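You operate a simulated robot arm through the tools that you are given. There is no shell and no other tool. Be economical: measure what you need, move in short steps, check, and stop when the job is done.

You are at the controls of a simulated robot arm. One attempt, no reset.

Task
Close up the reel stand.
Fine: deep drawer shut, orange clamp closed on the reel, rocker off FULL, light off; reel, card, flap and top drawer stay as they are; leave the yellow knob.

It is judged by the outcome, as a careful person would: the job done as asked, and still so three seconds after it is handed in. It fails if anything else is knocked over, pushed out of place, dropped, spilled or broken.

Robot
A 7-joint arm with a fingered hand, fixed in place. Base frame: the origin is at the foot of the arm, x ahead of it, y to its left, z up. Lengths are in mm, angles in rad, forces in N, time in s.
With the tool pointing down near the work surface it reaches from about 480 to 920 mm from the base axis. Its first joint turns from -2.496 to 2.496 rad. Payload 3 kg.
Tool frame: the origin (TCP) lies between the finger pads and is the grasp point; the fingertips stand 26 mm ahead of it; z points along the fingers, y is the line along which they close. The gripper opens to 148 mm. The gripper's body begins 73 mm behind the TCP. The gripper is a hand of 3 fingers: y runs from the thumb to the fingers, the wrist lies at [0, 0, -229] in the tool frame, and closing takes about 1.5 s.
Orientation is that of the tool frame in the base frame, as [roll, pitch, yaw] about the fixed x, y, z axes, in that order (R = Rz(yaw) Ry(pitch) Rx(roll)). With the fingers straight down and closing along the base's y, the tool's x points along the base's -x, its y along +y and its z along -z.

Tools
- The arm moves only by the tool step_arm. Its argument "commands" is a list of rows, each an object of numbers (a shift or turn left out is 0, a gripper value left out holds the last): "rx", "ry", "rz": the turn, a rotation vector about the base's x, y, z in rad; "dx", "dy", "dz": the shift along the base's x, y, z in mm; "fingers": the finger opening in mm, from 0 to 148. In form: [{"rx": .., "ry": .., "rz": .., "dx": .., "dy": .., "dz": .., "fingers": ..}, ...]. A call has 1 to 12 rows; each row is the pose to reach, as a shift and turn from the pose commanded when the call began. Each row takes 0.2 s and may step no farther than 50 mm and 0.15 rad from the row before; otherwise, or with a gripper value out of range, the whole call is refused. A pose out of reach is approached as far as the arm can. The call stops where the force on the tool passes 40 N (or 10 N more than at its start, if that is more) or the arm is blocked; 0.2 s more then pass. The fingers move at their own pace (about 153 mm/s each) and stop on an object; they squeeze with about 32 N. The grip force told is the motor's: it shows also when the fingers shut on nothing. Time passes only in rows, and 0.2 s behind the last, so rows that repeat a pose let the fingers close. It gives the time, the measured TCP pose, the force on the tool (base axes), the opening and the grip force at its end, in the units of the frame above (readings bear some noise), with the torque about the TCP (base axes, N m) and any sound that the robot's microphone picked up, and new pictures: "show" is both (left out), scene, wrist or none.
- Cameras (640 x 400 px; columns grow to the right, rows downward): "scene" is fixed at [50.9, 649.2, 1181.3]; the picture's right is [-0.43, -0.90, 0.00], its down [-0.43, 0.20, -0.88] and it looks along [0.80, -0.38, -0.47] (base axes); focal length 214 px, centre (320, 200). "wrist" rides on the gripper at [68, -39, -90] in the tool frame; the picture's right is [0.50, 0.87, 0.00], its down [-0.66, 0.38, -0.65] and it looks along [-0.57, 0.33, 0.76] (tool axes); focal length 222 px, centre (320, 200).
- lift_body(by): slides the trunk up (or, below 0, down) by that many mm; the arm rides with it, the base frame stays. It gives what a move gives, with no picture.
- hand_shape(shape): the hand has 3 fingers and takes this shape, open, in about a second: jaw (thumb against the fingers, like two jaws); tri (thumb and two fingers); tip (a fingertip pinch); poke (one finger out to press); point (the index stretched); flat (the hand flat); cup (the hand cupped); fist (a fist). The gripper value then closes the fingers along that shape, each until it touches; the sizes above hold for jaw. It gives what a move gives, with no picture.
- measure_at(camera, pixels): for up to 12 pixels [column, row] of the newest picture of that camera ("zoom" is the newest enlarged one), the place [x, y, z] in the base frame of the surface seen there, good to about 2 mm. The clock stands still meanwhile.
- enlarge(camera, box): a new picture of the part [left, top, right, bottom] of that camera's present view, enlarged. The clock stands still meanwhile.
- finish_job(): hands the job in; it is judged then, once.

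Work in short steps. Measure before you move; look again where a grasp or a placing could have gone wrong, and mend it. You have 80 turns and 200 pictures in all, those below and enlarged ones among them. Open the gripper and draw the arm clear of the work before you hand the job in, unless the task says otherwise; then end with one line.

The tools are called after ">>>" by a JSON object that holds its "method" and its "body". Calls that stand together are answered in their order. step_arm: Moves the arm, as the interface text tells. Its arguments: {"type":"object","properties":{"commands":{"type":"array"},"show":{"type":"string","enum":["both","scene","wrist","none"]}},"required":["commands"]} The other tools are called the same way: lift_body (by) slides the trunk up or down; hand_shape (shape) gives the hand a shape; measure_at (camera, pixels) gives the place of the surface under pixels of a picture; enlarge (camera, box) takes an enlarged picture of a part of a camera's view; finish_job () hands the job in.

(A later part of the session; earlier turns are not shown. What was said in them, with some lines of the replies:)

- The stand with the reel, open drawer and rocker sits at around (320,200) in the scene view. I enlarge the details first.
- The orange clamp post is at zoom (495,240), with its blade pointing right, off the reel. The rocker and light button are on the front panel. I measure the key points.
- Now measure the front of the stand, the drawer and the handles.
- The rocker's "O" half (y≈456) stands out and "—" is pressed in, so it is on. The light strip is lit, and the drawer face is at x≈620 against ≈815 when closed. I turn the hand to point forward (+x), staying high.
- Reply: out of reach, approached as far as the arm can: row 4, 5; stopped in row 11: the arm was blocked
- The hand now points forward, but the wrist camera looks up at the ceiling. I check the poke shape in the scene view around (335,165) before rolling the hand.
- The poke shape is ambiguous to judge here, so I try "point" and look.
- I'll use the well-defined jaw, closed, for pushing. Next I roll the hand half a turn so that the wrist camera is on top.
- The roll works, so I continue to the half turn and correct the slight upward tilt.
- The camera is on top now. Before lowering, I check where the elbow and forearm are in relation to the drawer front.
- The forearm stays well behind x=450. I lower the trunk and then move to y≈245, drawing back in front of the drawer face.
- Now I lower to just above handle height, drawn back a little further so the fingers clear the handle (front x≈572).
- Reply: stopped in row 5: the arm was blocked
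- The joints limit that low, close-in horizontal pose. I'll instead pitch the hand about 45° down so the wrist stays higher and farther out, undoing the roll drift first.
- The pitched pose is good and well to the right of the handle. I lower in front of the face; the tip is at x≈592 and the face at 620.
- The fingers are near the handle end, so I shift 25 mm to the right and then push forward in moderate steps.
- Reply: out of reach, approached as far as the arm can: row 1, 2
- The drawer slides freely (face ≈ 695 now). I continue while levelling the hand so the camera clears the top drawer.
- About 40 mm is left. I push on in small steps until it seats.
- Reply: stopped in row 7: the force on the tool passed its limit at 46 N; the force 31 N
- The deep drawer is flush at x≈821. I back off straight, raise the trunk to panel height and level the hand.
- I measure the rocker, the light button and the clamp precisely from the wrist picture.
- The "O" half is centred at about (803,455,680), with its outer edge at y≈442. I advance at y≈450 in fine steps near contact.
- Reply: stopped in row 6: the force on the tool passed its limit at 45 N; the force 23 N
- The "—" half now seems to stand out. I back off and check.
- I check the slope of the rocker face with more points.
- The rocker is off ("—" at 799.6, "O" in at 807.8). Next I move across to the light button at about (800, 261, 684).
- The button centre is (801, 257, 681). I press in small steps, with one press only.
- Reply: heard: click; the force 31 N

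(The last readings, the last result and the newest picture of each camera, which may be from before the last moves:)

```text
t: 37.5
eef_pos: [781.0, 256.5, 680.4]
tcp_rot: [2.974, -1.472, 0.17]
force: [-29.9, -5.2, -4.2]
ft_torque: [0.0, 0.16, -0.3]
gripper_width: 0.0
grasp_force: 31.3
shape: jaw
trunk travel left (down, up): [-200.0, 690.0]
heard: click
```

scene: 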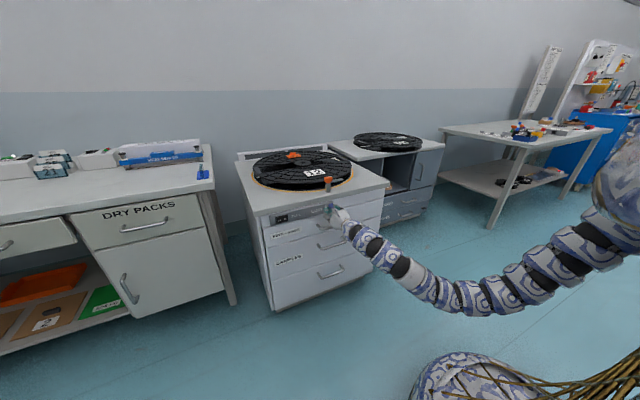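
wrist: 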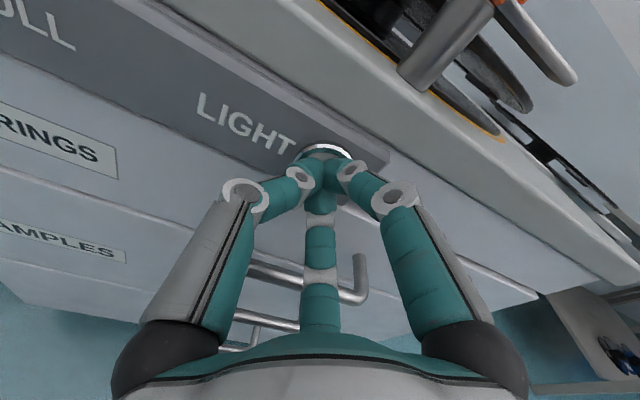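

Click heard, and the strip at (290,152) looks dark. I back off well and raise the trunk to look at the clamp.

>>> {"method": "step_arm", "body": {"commands": [{"dx": -30}, {"dx": -70}, {"dx": -110}, {"dx": -110}], "show": "none"}}

>>> {"method": "lift_body", "body": {"by": 220}}

>>> {"method": "step_arm", "body": {"commands": [{"dz": 0}]}}

>>> {"method": "enlarge", "body": {"camera": "scene", "box": [235, 140, 355, 215]}}

```text
t: 38.5
eef_pos: [672.1, 257.6, 681.6]
tcp_rot: [2.965, -1.472, 0.178]
force: [0.2, 0.1, 0.3]
ft_torque: [0.02, 0.0, -0.01]
gripper_width: 0.2
grasp_force: 31.9
shape: jaw
trunk travel left (down, up): [-200.0, 690.0]
```

```text
t: 40.8
eef_pos: [672.9, 257.1, 900.3]
tcp_rot: [2.971, -1.472, 0.172]
force: [1.0, 0.6, 0.5]
ft_torque: [-0.01, -0.01, -0.02]
gripper_width: 0.3
grasp_force: 32.2
shape: jaw
trunk travel left (down, up): [-420.0, 470.0]
```

```text
t: 41.2
eef_pos: [672.3, 257.0, 901.2]
tcp_rot: [2.972, -1.473, 0.171]
force: [0.7, 0.2, 0.0]
ft_torque: [-0.02, -0.06, -0.04]
gripper_width: 0.0
grasp_force: 32.2
shape: jaw
trunk travel left (down, up): [-420.0, 470.0]
```

scene: 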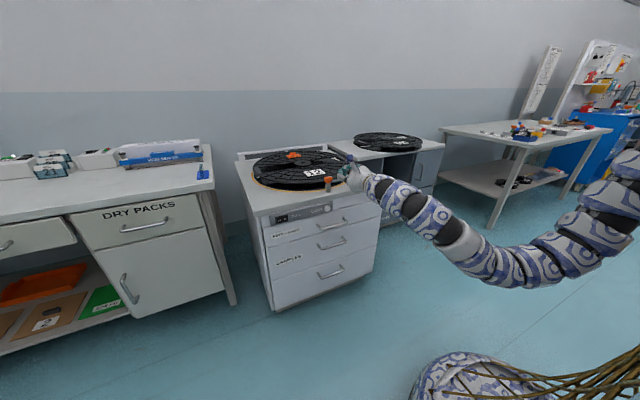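
wrist: 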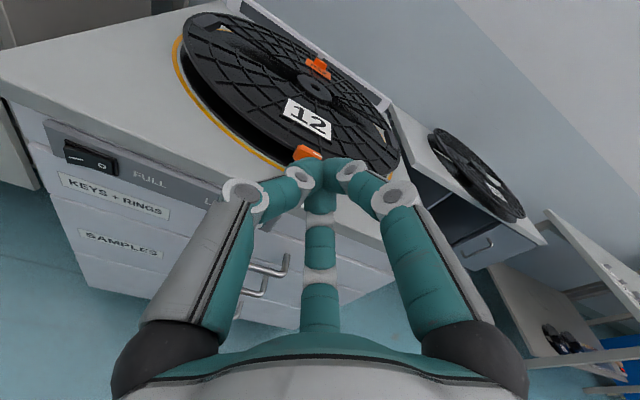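

```text
5.33 times, centred on (295, 178) of scene
```

zoom: 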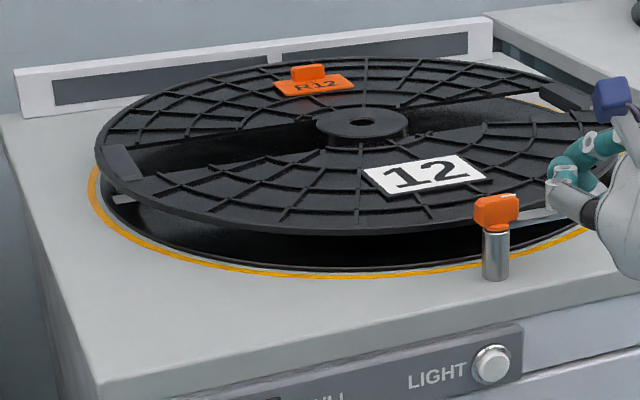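

The light is off. Now the clamp: I need its geometry (blade height, reel edge), so I move the hand aside in y for a clear wrist view.

>>> {"method": "step_arm", "body": {"commands": [{"dy": 40}, {"dy": 80, "dx": 10}, {"dy": 120, "dx": 20}, {"dy": 140, "dx": 30}, {"dy": 140, "dx": 30}], "show": "wrist"}}

>>> {"method": "enlarge", "body": {"camera": "scene", "box": [300, 165, 364, 205]}}

```text
t: 42.4
eef_pos: [703.0, 398.1, 903.0]
tcp_rot: [2.972, -1.473, 0.17]
force: [0.0, 0.4, 0.5]
ft_torque: [-0.01, -0.01, -0.01]
gripper_width: 0.1
grasp_force: 32.0
shape: jaw
trunk travel left (down, up): [-420.0, 470.0]
```

wrist: 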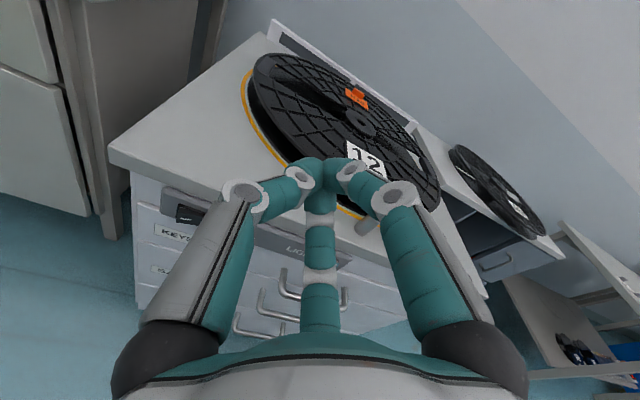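

```text
10.00 times, centred on (332, 185) of scene
```

zoom: 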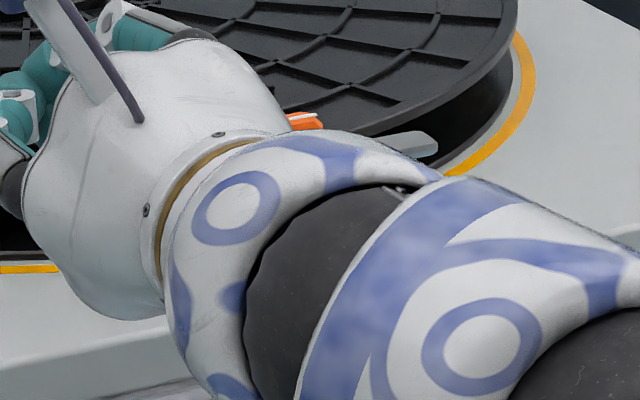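

That is worse. I go the other way (y≈80) and pitch the hand down at the same time, staying high.

>>> {"method": "step_arm", "body": {"commands": [{"dy": -45, "dz": 10, "ry": 0.1}, {"dy": -90, "dz": 20, "ry": 0.2}, {"dy": -135, "dz": 30, "ry": 0.34}, {"dy": -180, "dz": 40, "ry": 0.48}, {"dy": -225, "dz": 50, "ry": 0.62}, {"dy": -270, "dz": 60, "ry": 0.76}, {"dy": -310, "dz": 60, "ry": 0.9}, {"dy": -320, "dz": 60, "ry": 1.04}, {"dy": -320, "dz": 60, "ry": 1.18}, {"dy": -320, "dz": 60, "ry": 1.32}, {"dy": -320, "dz": 60, "ry": 1.47}, {"dy": -320, "dz": 60, "ry": 1.47}]}}

>>> {"method": "enlarge", "body": {"camera": "scene", "box": [300, 165, 364, 205]}}

```text
t: 45.0
eef_pos: [690.0, 69.3, 943.0]
tcp_rot: [3.131, -0.384, 0.018]
force: [-0.4, 0.0, -0.5]
ft_torque: [0.01, 0.01, 0.02]
gripper_width: 0.2
grasp_force: 31.4
shape: jaw
out of reach, approached as far as the arm can: row 9, 10, 11, 12
trunk travel left (down, up): [-420.0, 470.0]
```

scene: 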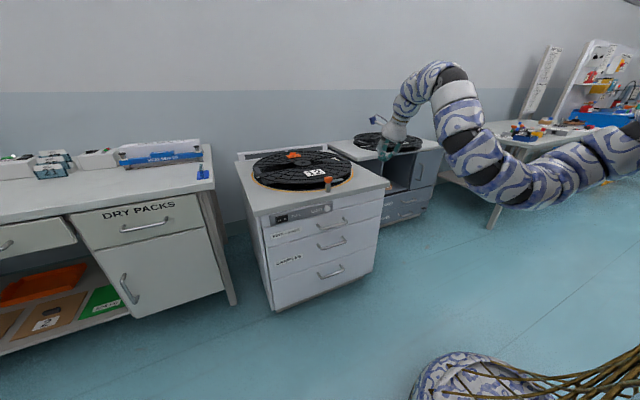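
wrist: 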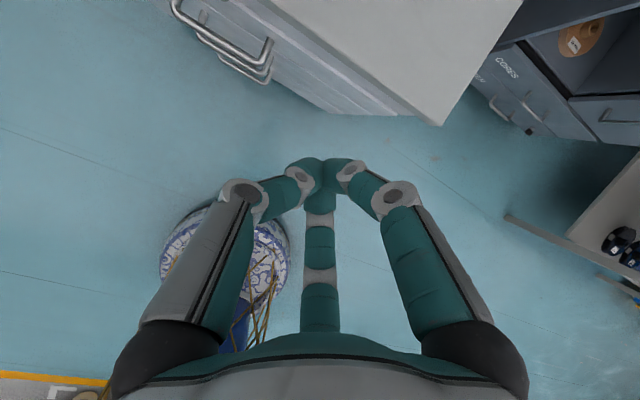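

```text
10.00 times, centred on (332, 185) of scene
```

zoom: 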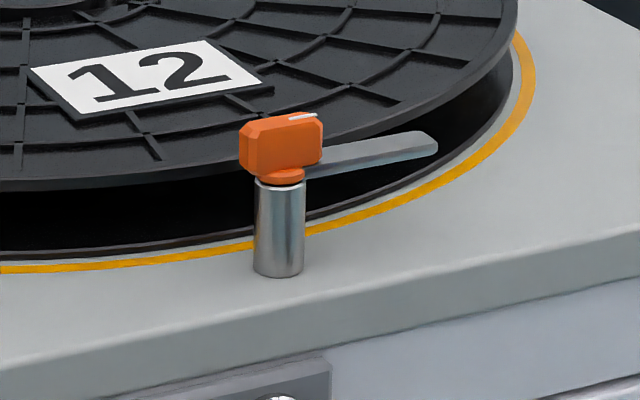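

There is now a clear view of the clamp: an orange head with a white pointer mark toward the blade. I measure it and the reel edge.

>>> {"method": "measure_at", "body": {"camera": "zoom", "pixels": [[245, 128], [318, 118], [245, 165], [318, 160], [280, 150], [285, 118], [320, 165], [370, 150], [430, 138], [425, 155], [340, 135], [280, 183]]}}

>>> {"method": "measure_at", "body": {"camera": "zoom", "pixels": [[180, 180], [80, 188], [240, 175], [480, 70], [440, 100], [400, 110], [350, 110], [268, 260], [400, 132], [400, 160], [510, 25]]}}

```text
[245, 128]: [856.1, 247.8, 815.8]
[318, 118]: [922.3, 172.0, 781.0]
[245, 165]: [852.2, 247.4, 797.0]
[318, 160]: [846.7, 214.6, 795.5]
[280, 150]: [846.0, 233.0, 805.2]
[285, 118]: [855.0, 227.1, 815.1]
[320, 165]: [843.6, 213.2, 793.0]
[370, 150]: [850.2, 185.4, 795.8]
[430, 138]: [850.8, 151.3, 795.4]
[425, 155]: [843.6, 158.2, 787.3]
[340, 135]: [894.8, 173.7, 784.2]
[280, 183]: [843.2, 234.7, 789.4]
```

```text
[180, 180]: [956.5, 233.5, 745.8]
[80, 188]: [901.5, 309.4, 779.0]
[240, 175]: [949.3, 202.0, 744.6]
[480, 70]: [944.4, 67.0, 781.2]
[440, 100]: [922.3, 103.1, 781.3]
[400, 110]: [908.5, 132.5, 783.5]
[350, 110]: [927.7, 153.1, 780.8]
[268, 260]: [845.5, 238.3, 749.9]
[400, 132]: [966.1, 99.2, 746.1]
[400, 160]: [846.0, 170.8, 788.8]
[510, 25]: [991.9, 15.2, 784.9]
```

Geometry: the head is at z 795–817, y 212–250, pivoting at ≈(855,236). The blade is at z 787–796 and the flange top ≈784, with its edge at x≈890. I'll push the head's front corner in +x on a small arc with the tip at z≈800, clear of the blade and reel. First I position in front of it.

>>> {"method": "step_arm", "body": {"commands": [{"ry": -0.12, "dx": 20, "dy": 40, "dz": -5}, {"ry": -0.24, "dx": 40, "dy": 80, "dz": -10}, {"ry": -0.36, "dx": 60, "dy": 115, "dz": -20}, {"ry": -0.36, "dx": 77, "dy": 135, "dz": -33}, {"ry": -0.36, "dx": 77, "dy": 135, "dz": -33}]}}

```text
t: 46.2
eef_pos: [767.5, 205.1, 909.0]
tcp_rot: [3.124, -0.745, 0.023]
force: [0.4, -0.6, 0.4]
ft_torque: [-0.02, -0.02, 0.02]
gripper_width: 0.0
grasp_force: 32.1
shape: jaw
trunk travel left (down, up): [-420.0, 470.0]
```

scene: 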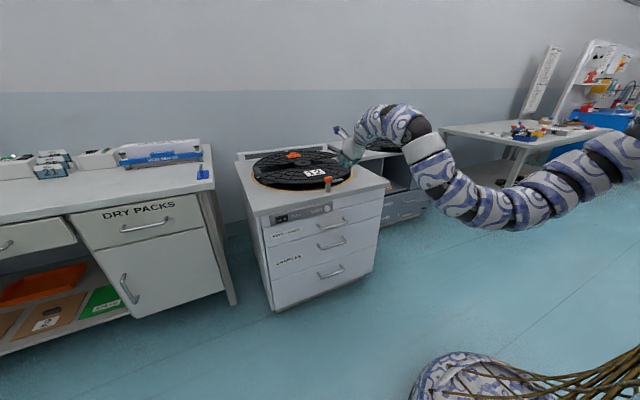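
wrist: 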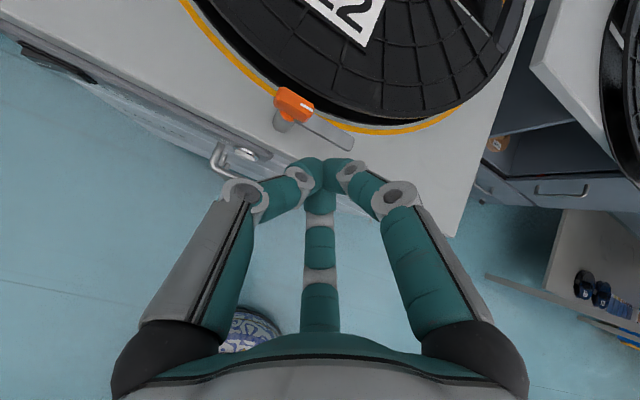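

The commands count from the measured pose. I steepen the pitch slightly and descend so the tip lies just in front of the head's outer corner (tip ≈ (815,213,803)).

>>> {"method": "step_arm", "body": {"commands": [{"ry": 0.1, "dx": 5, "dy": 4, "dz": -20}, {"ry": 0.2, "dx": 15, "dy": 8, "dz": -45}, {"ry": 0.3, "dx": 25, "dy": 8, "dz": -70}, {"ry": 0.3, "dx": 34, "dy": 8, "dz": -83}, {"ry": 0.3, "dx": 34, "dy": 8, "dz": -83}]}}

>>> {"method": "enlarge", "body": {"camera": "scene", "box": [300, 165, 364, 205]}}

>>> {"method": "enlarge", "body": {"camera": "wrist", "box": [200, 60, 440, 220]}}

```text
t: 47.4
eef_pos: [802.9, 213.6, 826.1]
tcp_rot: [3.132, -0.443, 0.019]
force: [-0.4, 0.0, -0.4]
ft_torque: [0.02, -0.02, 0.0]
gripper_width: 0.0
grasp_force: 32.2
shape: jaw
trunk travel left (down, up): [-420.0, 470.0]
```

scene: 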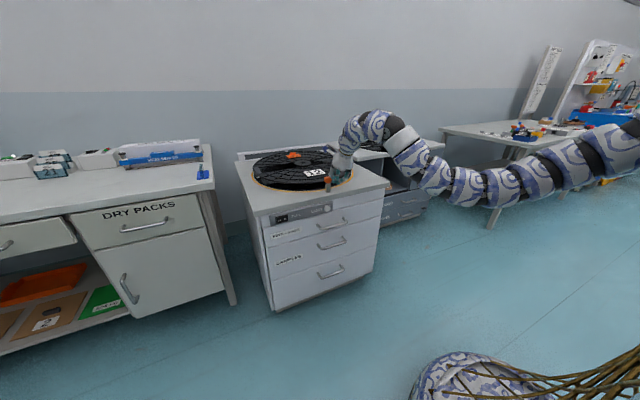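
wrist: 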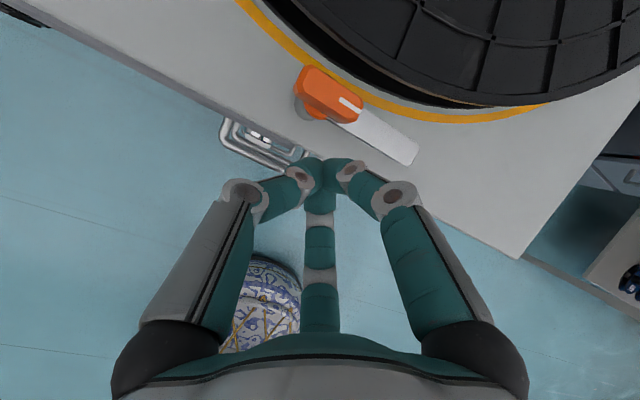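

```text
10.00 times, centred on (332, 185) of scene
```

zoom: 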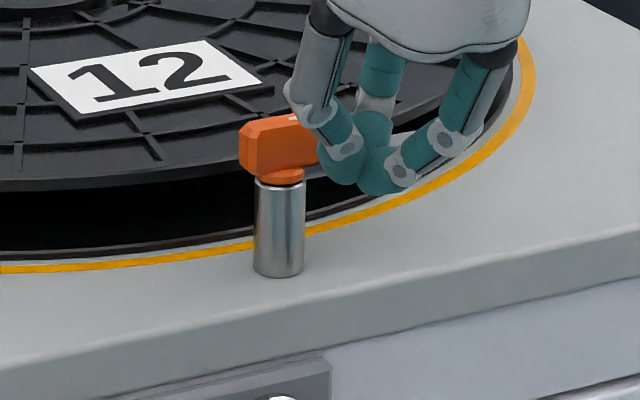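

```text
2.50 times, centred on (320, 140) of wrist
```

zoom: 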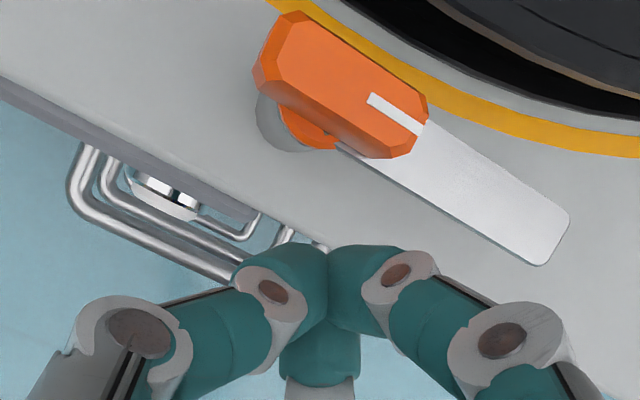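

Closed, the two fingertips side by side are ~40 mm wide and would press near the pivot, giving poor leverage. I back off slightly and open to ~70 so a single finger can push the outer corner; first I look at that shape.

>>> {"method": "step_arm", "body": {"commands": [{"dx": -15, "dz": 20, "fingers": 70}, {"dx": -15, "dz": 20}, {"dx": -15, "dz": 20}, {"dx": -15, "dz": 20}], "show": "wrist"}}

>>> {"method": "enlarge", "body": {"camera": "scene", "box": [300, 150, 372, 195]}}

```text
t: 48.4
eef_pos: [786.9, 213.9, 848.2]
tcp_rot: [3.129, -0.443, 0.019]
force: [0.2, 0.6, 0.2]
ft_torque: [-0.01, 0.02, -0.03]
gripper_width: 69.7
grasp_force: 0.0
shape: jaw
trunk travel left (down, up): [-420.0, 470.0]
```

wrist: 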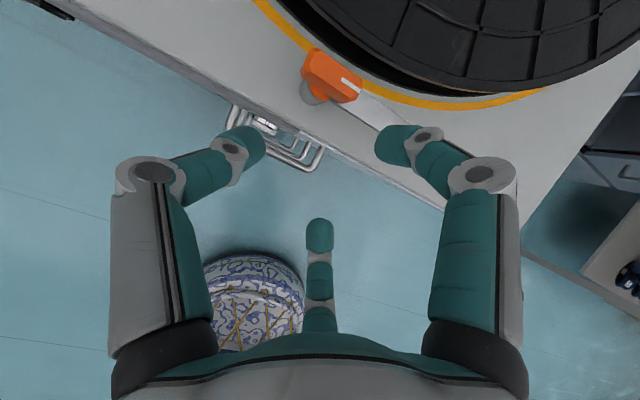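

```text
8.89 times, centred on (336, 172) of scene
```

zoom: 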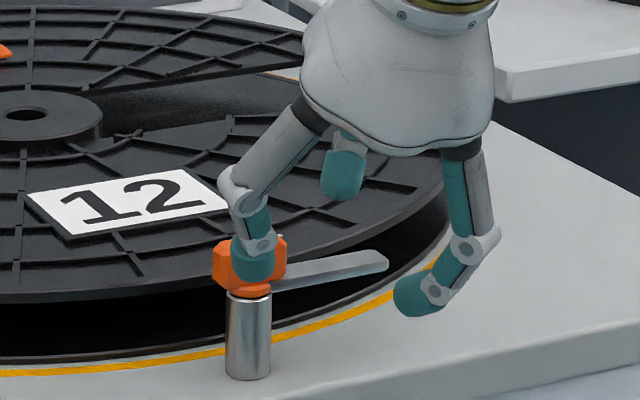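

I measure the fingertip positions from the wrist view.

>>> {"method": "measure_at", "body": {"camera": "wrist", "pixels": [[255, 145], [243, 132], [385, 145], [395, 130], [320, 225], [335, 85], [350, 90]]}}

>>> {"method": "measure_at", "body": {"camera": "zoom", "pixels": [[255, 278], [250, 260], [240, 268], [268, 265], [415, 300], [405, 290], [343, 190]]}}

```text
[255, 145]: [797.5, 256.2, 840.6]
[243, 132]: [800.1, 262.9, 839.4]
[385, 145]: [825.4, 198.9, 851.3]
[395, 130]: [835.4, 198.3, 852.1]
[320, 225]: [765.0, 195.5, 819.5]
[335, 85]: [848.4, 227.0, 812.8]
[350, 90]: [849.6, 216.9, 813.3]
```

```text
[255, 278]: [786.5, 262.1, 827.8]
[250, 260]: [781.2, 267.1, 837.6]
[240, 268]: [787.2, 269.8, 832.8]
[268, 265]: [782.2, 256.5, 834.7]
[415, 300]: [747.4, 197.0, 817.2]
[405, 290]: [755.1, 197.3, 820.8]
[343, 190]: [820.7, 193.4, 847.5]
```

The three tips relative to the TCP are: thumb (+4,+49), right (+41,-20, higher), and middle (-30,-20, lowest, bottom ≈36 below TCP). I'll push with the middle finger, with the others passing above and beside the head. I position it just in front of the corner.

>>> {"method": "step_arm", "body": {"commands": [{"dx": 20, "dy": 15}, {"dx": 40, "dy": 15}, {"dx": 62, "dy": 15}, {"dx": 62, "dy": 15, "dz": -12}, {"dx": 62, "dy": 15, "dz": -12}], "show": "wrist"}}

>>> {"method": "enlarge", "body": {"camera": "scene", "box": [300, 150, 372, 195]}}

>>> {"method": "enlarge", "body": {"camera": "wrist", "box": [200, 120, 440, 280]}}

```text
t: 49.6
eef_pos: [849.0, 228.9, 834.7]
tcp_rot: [3.131, -0.445, 0.019]
force: [0.7, 0.3, 0.1]
ft_torque: [-0.02, 0.03, -0.03]
gripper_width: 70.0
grasp_force: 0.0
shape: jaw
trunk travel left (down, up): [-420.0, 470.0]
```

wrist: 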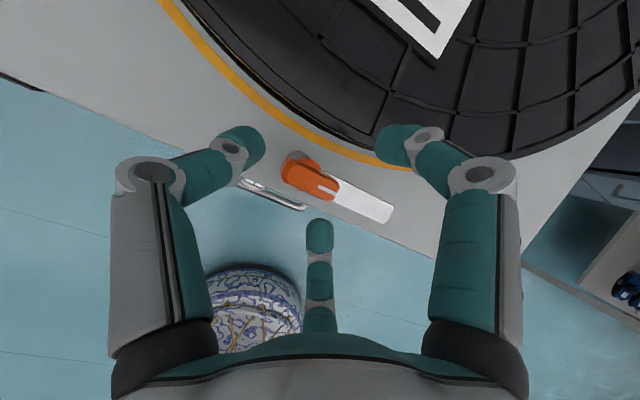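

```text
8.89 times, centred on (336, 172) of scene
```

zoom: 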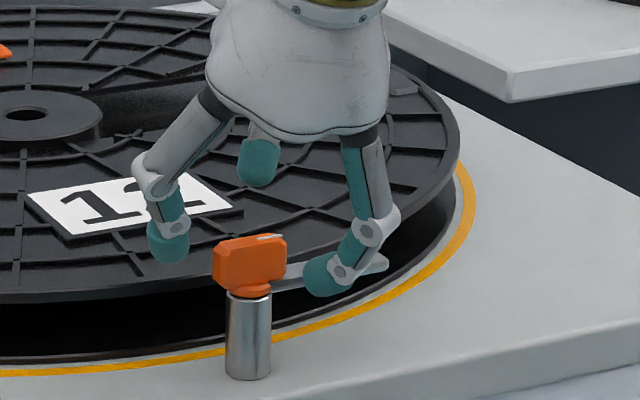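

```text
2.50 times, centred on (320, 200) of wrist
```

zoom: 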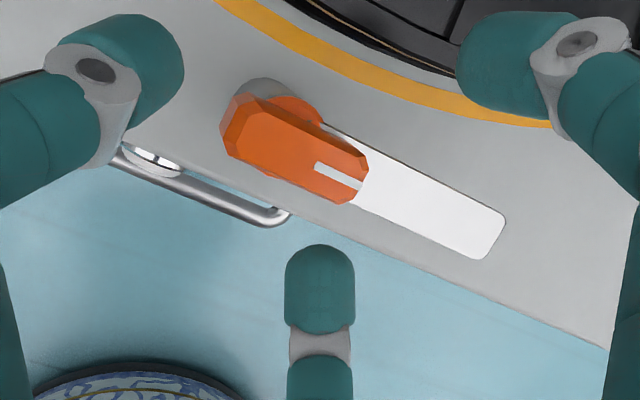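

The middle fingertip is in front of the blade and the other fingers clear the head. I verify its position.

>>> {"method": "measure_at", "body": {"camera": "zoom", "pixels": [[318, 252], [300, 262], [340, 290]]}}

>>> {"method": "enlarge", "body": {"camera": "scene", "box": [316, 168, 348, 188]}}

>>> {"method": "measure_at", "body": {"camera": "zoom", "pixels": [[190, 190], [185, 235], [220, 250], [240, 200], [260, 230], [120, 150], [60, 200], [175, 215]]}}

```text
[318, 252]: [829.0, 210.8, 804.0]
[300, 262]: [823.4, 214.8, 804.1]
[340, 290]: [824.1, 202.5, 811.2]
```

```text
16.00 times, centred on (332, 178) of scene
```

zoom: 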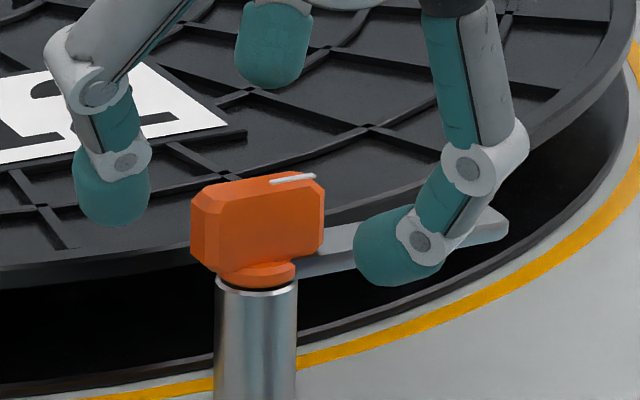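

```text
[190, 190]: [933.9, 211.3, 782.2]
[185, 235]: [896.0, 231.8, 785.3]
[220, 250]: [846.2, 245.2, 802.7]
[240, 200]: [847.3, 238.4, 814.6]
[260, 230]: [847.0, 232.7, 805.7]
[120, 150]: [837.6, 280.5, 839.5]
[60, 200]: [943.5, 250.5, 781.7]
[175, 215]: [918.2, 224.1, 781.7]
```

The tip front is at x≈830, y≈208, z≈804, 16 mm short of the head face. I push along the first half of the arc in small steps.

>>> {"method": "step_arm", "body": {"commands": [{"dx": 10, "dy": 3}, {"dx": 16, "dy": 3}, {"dx": 20, "dy": 2}, {"dx": 24, "dy": 0}, {"dx": 28, "dy": -1}, {"dx": 32, "dy": -2}, {"dx": 36, "dy": -2}, {"dx": 39, "dy": -2}], "show": "wrist"}}

>>> {"method": "enlarge", "body": {"camera": "scene", "box": [308, 160, 356, 190]}}

```text
t: 51.4
eef_pos: [888.6, 227.7, 835.0]
tcp_rot: [3.13, -0.445, 0.019]
force: [-0.3, -0.4, 0.2]
ft_torque: [-0.03, 0.02, 0.02]
gripper_width: 70.0
grasp_force: 0.2
shape: jaw
trunk travel left (down, up): [-420.0, 470.0]
```

wrist: 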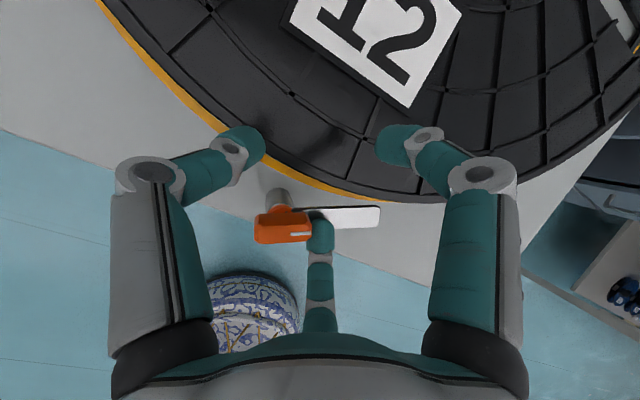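

```text
13.33 times, centred on (332, 175) of scene
```

zoom: 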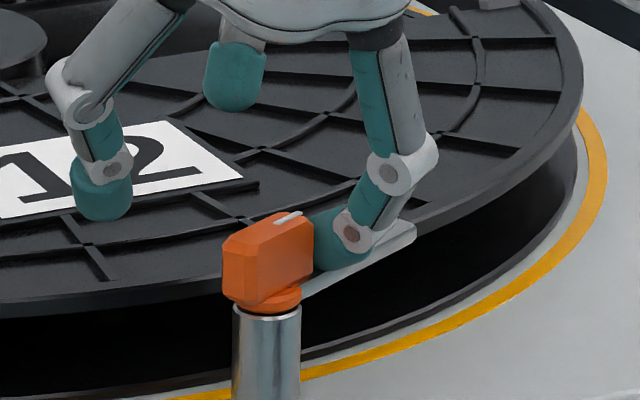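

The head turned about 25–30°, then the tip slipped past its end (it now sits above the blade beside the head). I retreat straight back, shift 10 mm toward the pivot and push again along the tighter arc.

>>> {"method": "step_arm", "body": {"commands": [{"dx": -15}, {"dx": -30}, {"dx": -30, "dy": 10}, {"dx": -22, "dy": 11}, {"dx": -16, "dy": 11}, {"dx": -13, "dy": 10}, {"dx": -10, "dy": 9}, {"dx": -7, "dy": 8}, {"dx": -4, "dy": 8}, {"dx": -1, "dy": 8}], "show": "wrist"}}

>>> {"method": "enlarge", "body": {"camera": "scene", "box": [308, 160, 356, 190]}}

```text
t: 53.6
eef_pos: [886.2, 234.2, 836.4]
tcp_rot: [3.132, -0.444, 0.02]
force: [-2.4, -0.7, -0.6]
ft_torque: [-0.04, 0.09, -0.04]
gripper_width: 72.0
grasp_force: 0.0
shape: jaw
trunk travel left (down, up): [-420.0, 470.0]
```

wrist: 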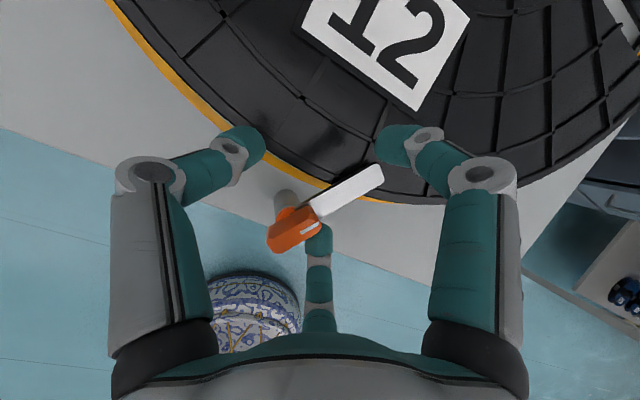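

```text
13.33 times, centred on (332, 175) of scene
```

zoom: 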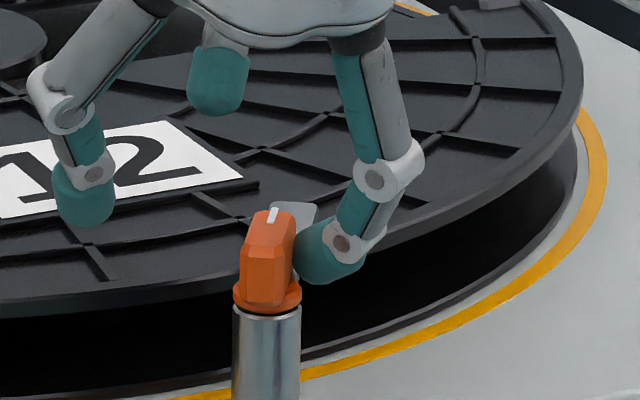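

The blade is now about 60° round, over the rim. I continue forward and then to the left (+y) to finish the turn.

>>> {"method": "step_arm", "body": {"commands": [{"dx": 4, "dy": 0}, {"dx": 8, "dy": 1}, {"dx": 11, "dy": 3}, {"dx": 13, "dy": 6}, {"dx": 14, "dy": 9}, {"dx": 14, "dy": 12}], "show": "wrist"}}

>>> {"method": "enlarge", "body": {"camera": "scene", "box": [308, 160, 356, 190]}}

```text
t: 55.0
eef_pos: [901.1, 246.9, 835.0]
tcp_rot: [3.131, -0.444, 0.019]
force: [0.0, -5.5, 0.4]
ft_torque: [-0.16, 0.03, 0.14]
gripper_width: 72.5
grasp_force: 0.1
shape: jaw
trunk travel left (down, up): [-420.0, 470.0]
```

wrist: 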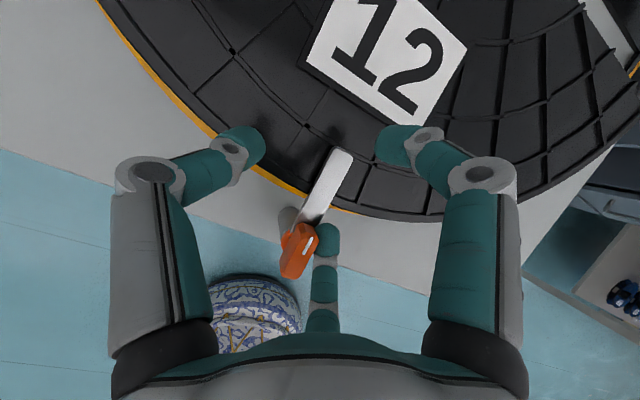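

```text
13.33 times, centred on (332, 175) of scene
```

zoom: 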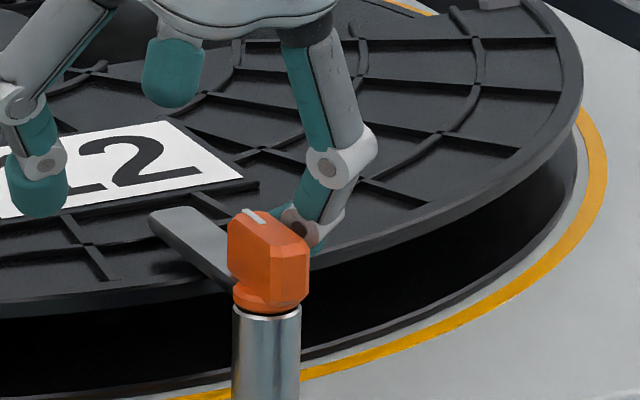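

The blade now lies over the reel and there is some resistance. I measure its direction.

>>> {"method": "measure_at", "body": {"camera": "zoom", "pixels": [[175, 215], [160, 218], [190, 245], [220, 270], [225, 240], [210, 222], [160, 300], [120, 200]]}}

>>> {"method": "measure_at", "body": {"camera": "wrist", "pixels": [[333, 155], [348, 158], [318, 205], [305, 245], [330, 180]]}}

```text
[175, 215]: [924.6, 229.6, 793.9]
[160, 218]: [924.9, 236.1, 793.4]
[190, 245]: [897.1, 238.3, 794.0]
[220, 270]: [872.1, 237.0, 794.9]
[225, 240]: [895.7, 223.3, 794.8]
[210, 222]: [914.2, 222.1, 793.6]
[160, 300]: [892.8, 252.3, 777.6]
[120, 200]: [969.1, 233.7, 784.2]
```

```text
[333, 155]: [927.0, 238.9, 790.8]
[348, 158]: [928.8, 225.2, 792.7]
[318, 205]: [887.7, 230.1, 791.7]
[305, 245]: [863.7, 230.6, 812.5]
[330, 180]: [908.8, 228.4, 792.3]
```

The blade is at 90°, pointing along +x over the reel. One small further nudge will tell whether it is at its stop.

>>> {"method": "step_arm", "body": {"commands": [{"dy": 2}, {"dy": 4}, {"dy": 4}], "show": "wrist"}}

>>> {"method": "measure_at", "body": {"camera": "wrist", "pixels": [[333, 155], [348, 158], [318, 205], [330, 180]]}}

```text
t: 55.8
eef_pos: [900.0, 250.9, 835.2]
tcp_rot: [3.132, -0.446, 0.019]
force: [-1.3, -6.8, 0.1]
ft_torque: [-0.21, 0.03, 0.16]
gripper_width: 73.5
grasp_force: 0.1
shape: jaw
trunk travel left (down, up): [-420.0, 470.0]
```

wrist: 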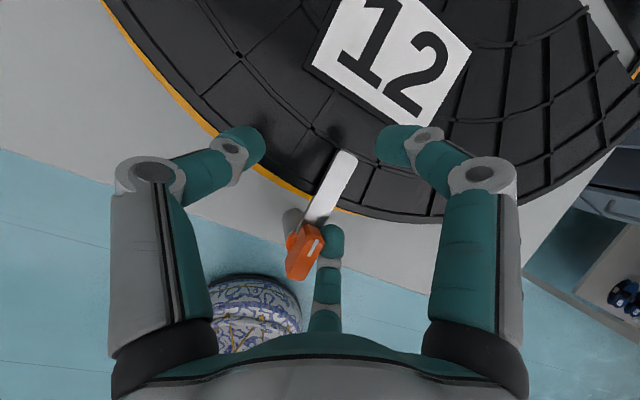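

```text
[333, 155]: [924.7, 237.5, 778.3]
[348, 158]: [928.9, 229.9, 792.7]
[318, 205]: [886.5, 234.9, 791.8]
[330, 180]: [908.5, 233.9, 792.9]
```

The blade did not move further and only the finger flexed, so it is at its stop. I ease off to -y and rise clear, then retract.

>>> {"method": "step_arm", "body": {"commands": [{"dy": -6}, {"dy": -14}, {"dy": -14, "dz": 30}, {"dy": -14, "dz": 70}, {"dy": -14, "dz": 110}, {"dx": -40, "dy": -30, "dz": 130}, {"dx": -80, "dy": -60, "dz": 140}, {"dx": -120, "dy": -100, "dz": 140}, {"dx": -160, "dy": -140, "dz": 140}, {"dx": -190, "dy": -180, "dz": 140}]}}

>>> {"method": "enlarge", "body": {"camera": "scene", "box": [235, 135, 395, 235]}}

>>> {"method": "enlarge", "body": {"camera": "scene", "box": [300, 160, 364, 200]}}

```text
refused: row 7 steps farther than a row can; nothing moved
```

```text
4.00 times, centred on (315, 185) of scene
```

zoom: 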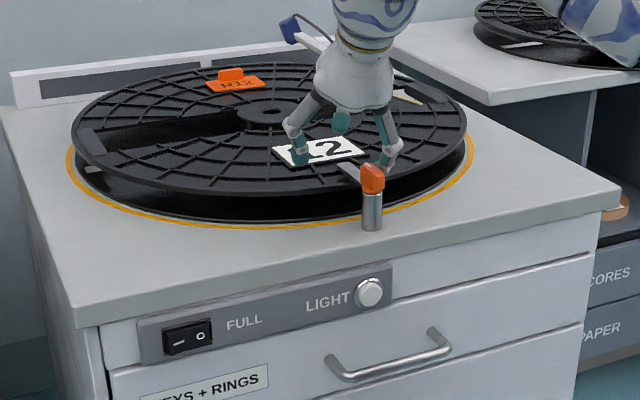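

```text
10.00 times, centred on (332, 180) of scene
```

zoom: 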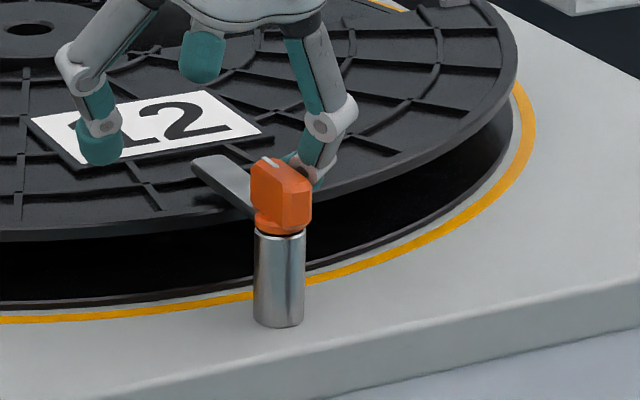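

One row was slightly too long, so I repeat with smaller steps.

>>> {"method": "step_arm", "body": {"commands": [{"dy": -6}, {"dy": -14}, {"dy": -14, "dz": 30}, {"dy": -14, "dz": 65}, {"dy": -14, "dz": 100}, {"dx": -30, "dy": -30, "dz": 115}, {"dx": -60, "dy": -50, "dz": 120}, {"dx": -90, "dy": -75, "dz": 120}, {"dx": -120, "dy": -100, "dz": 120}, {"dx": -150, "dy": -130, "dz": 120}, {"dx": -180, "dy": -160, "dz": 120}]}}

>>> {"method": "enlarge", "body": {"camera": "scene", "box": [235, 135, 395, 235]}}

>>> {"method": "enlarge", "body": {"camera": "scene", "box": [300, 160, 364, 200]}}

```text
t: 58.2
eef_pos: [720.2, 90.5, 954.5]
tcp_rot: [3.13, -0.444, 0.019]
force: [-0.6, -0.9, 0.8]
ft_torque: [-0.02, 0.03, -0.03]
gripper_width: 70.3
grasp_force: 0.1
shape: jaw
trunk travel left (down, up): [-420.0, 470.0]
```

scene: 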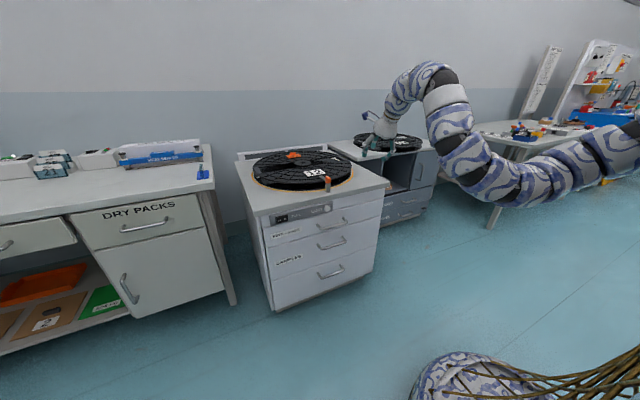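
wrist: 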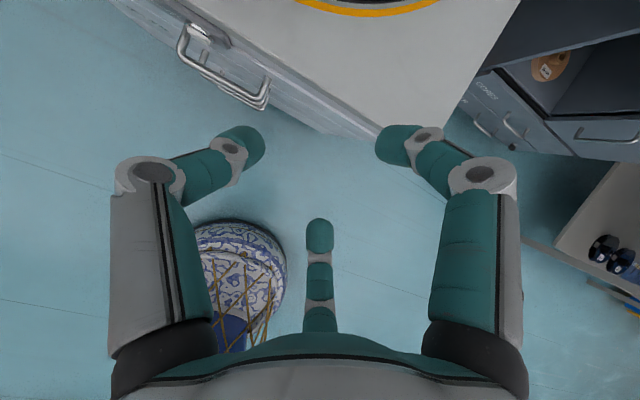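

```text
4.00 times, centred on (315, 185) of scene
```

zoom: 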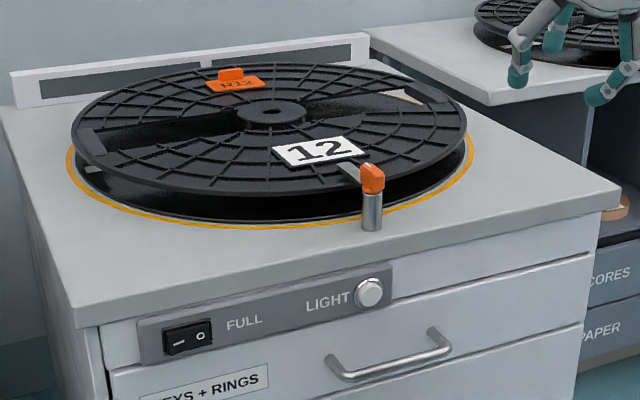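

```text
10.00 times, centred on (332, 180) of scene
```

zoom: 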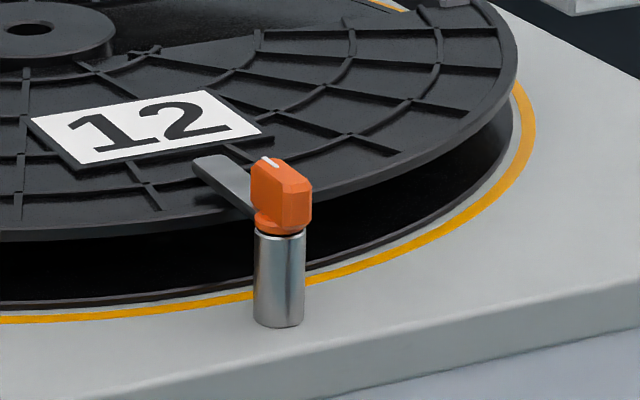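

The clamp is closed over the reel, the light strip is dark, the rocker is on "O" and the drawers are flush. I open the hand and draw back a bit for a final drawer check.

>>> {"method": "step_arm", "body": {"commands": [{"dx": -20, "dy": -30, "dz": 10, "fingers": 148}, {"dx": -30, "dy": -60, "dz": 20}, {"dx": -30, "dy": -60, "dz": 20}], "show": "none"}}

>>> {"method": "enlarge", "body": {"camera": "scene", "box": [230, 190, 410, 310]}}

```text
t: 59.0
eef_pos: [689.6, 30.9, 975.3]
tcp_rot: [3.131, -0.444, 0.019]
force: [0.1, 0.2, 0.9]
ft_torque: [0.03, -0.01, 0.01]
gripper_width: 148.1
grasp_force: 0.0
shape: jaw
trunk travel left (down, up): [-420.0, 470.0]
```

```text
3.33 times, centred on (320, 250) of scene
```

zoom: 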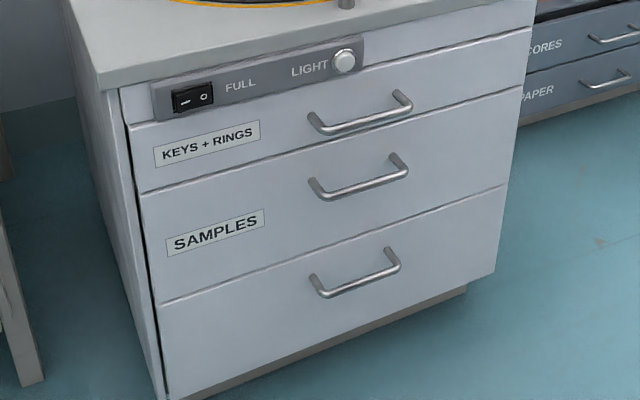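

All four items are in their required state and the arm is clear, so I hand the job in.

>>> {"method": "finish_job", "body": {}}

```text
The job is handed in.
```

The reel stand is closed up: the deep drawer is shut flush, the orange clamp is turned over the reel to its stop, the rocker is off FULL and the light is off. I touched nothing else, and the hand is open and drawn clear.
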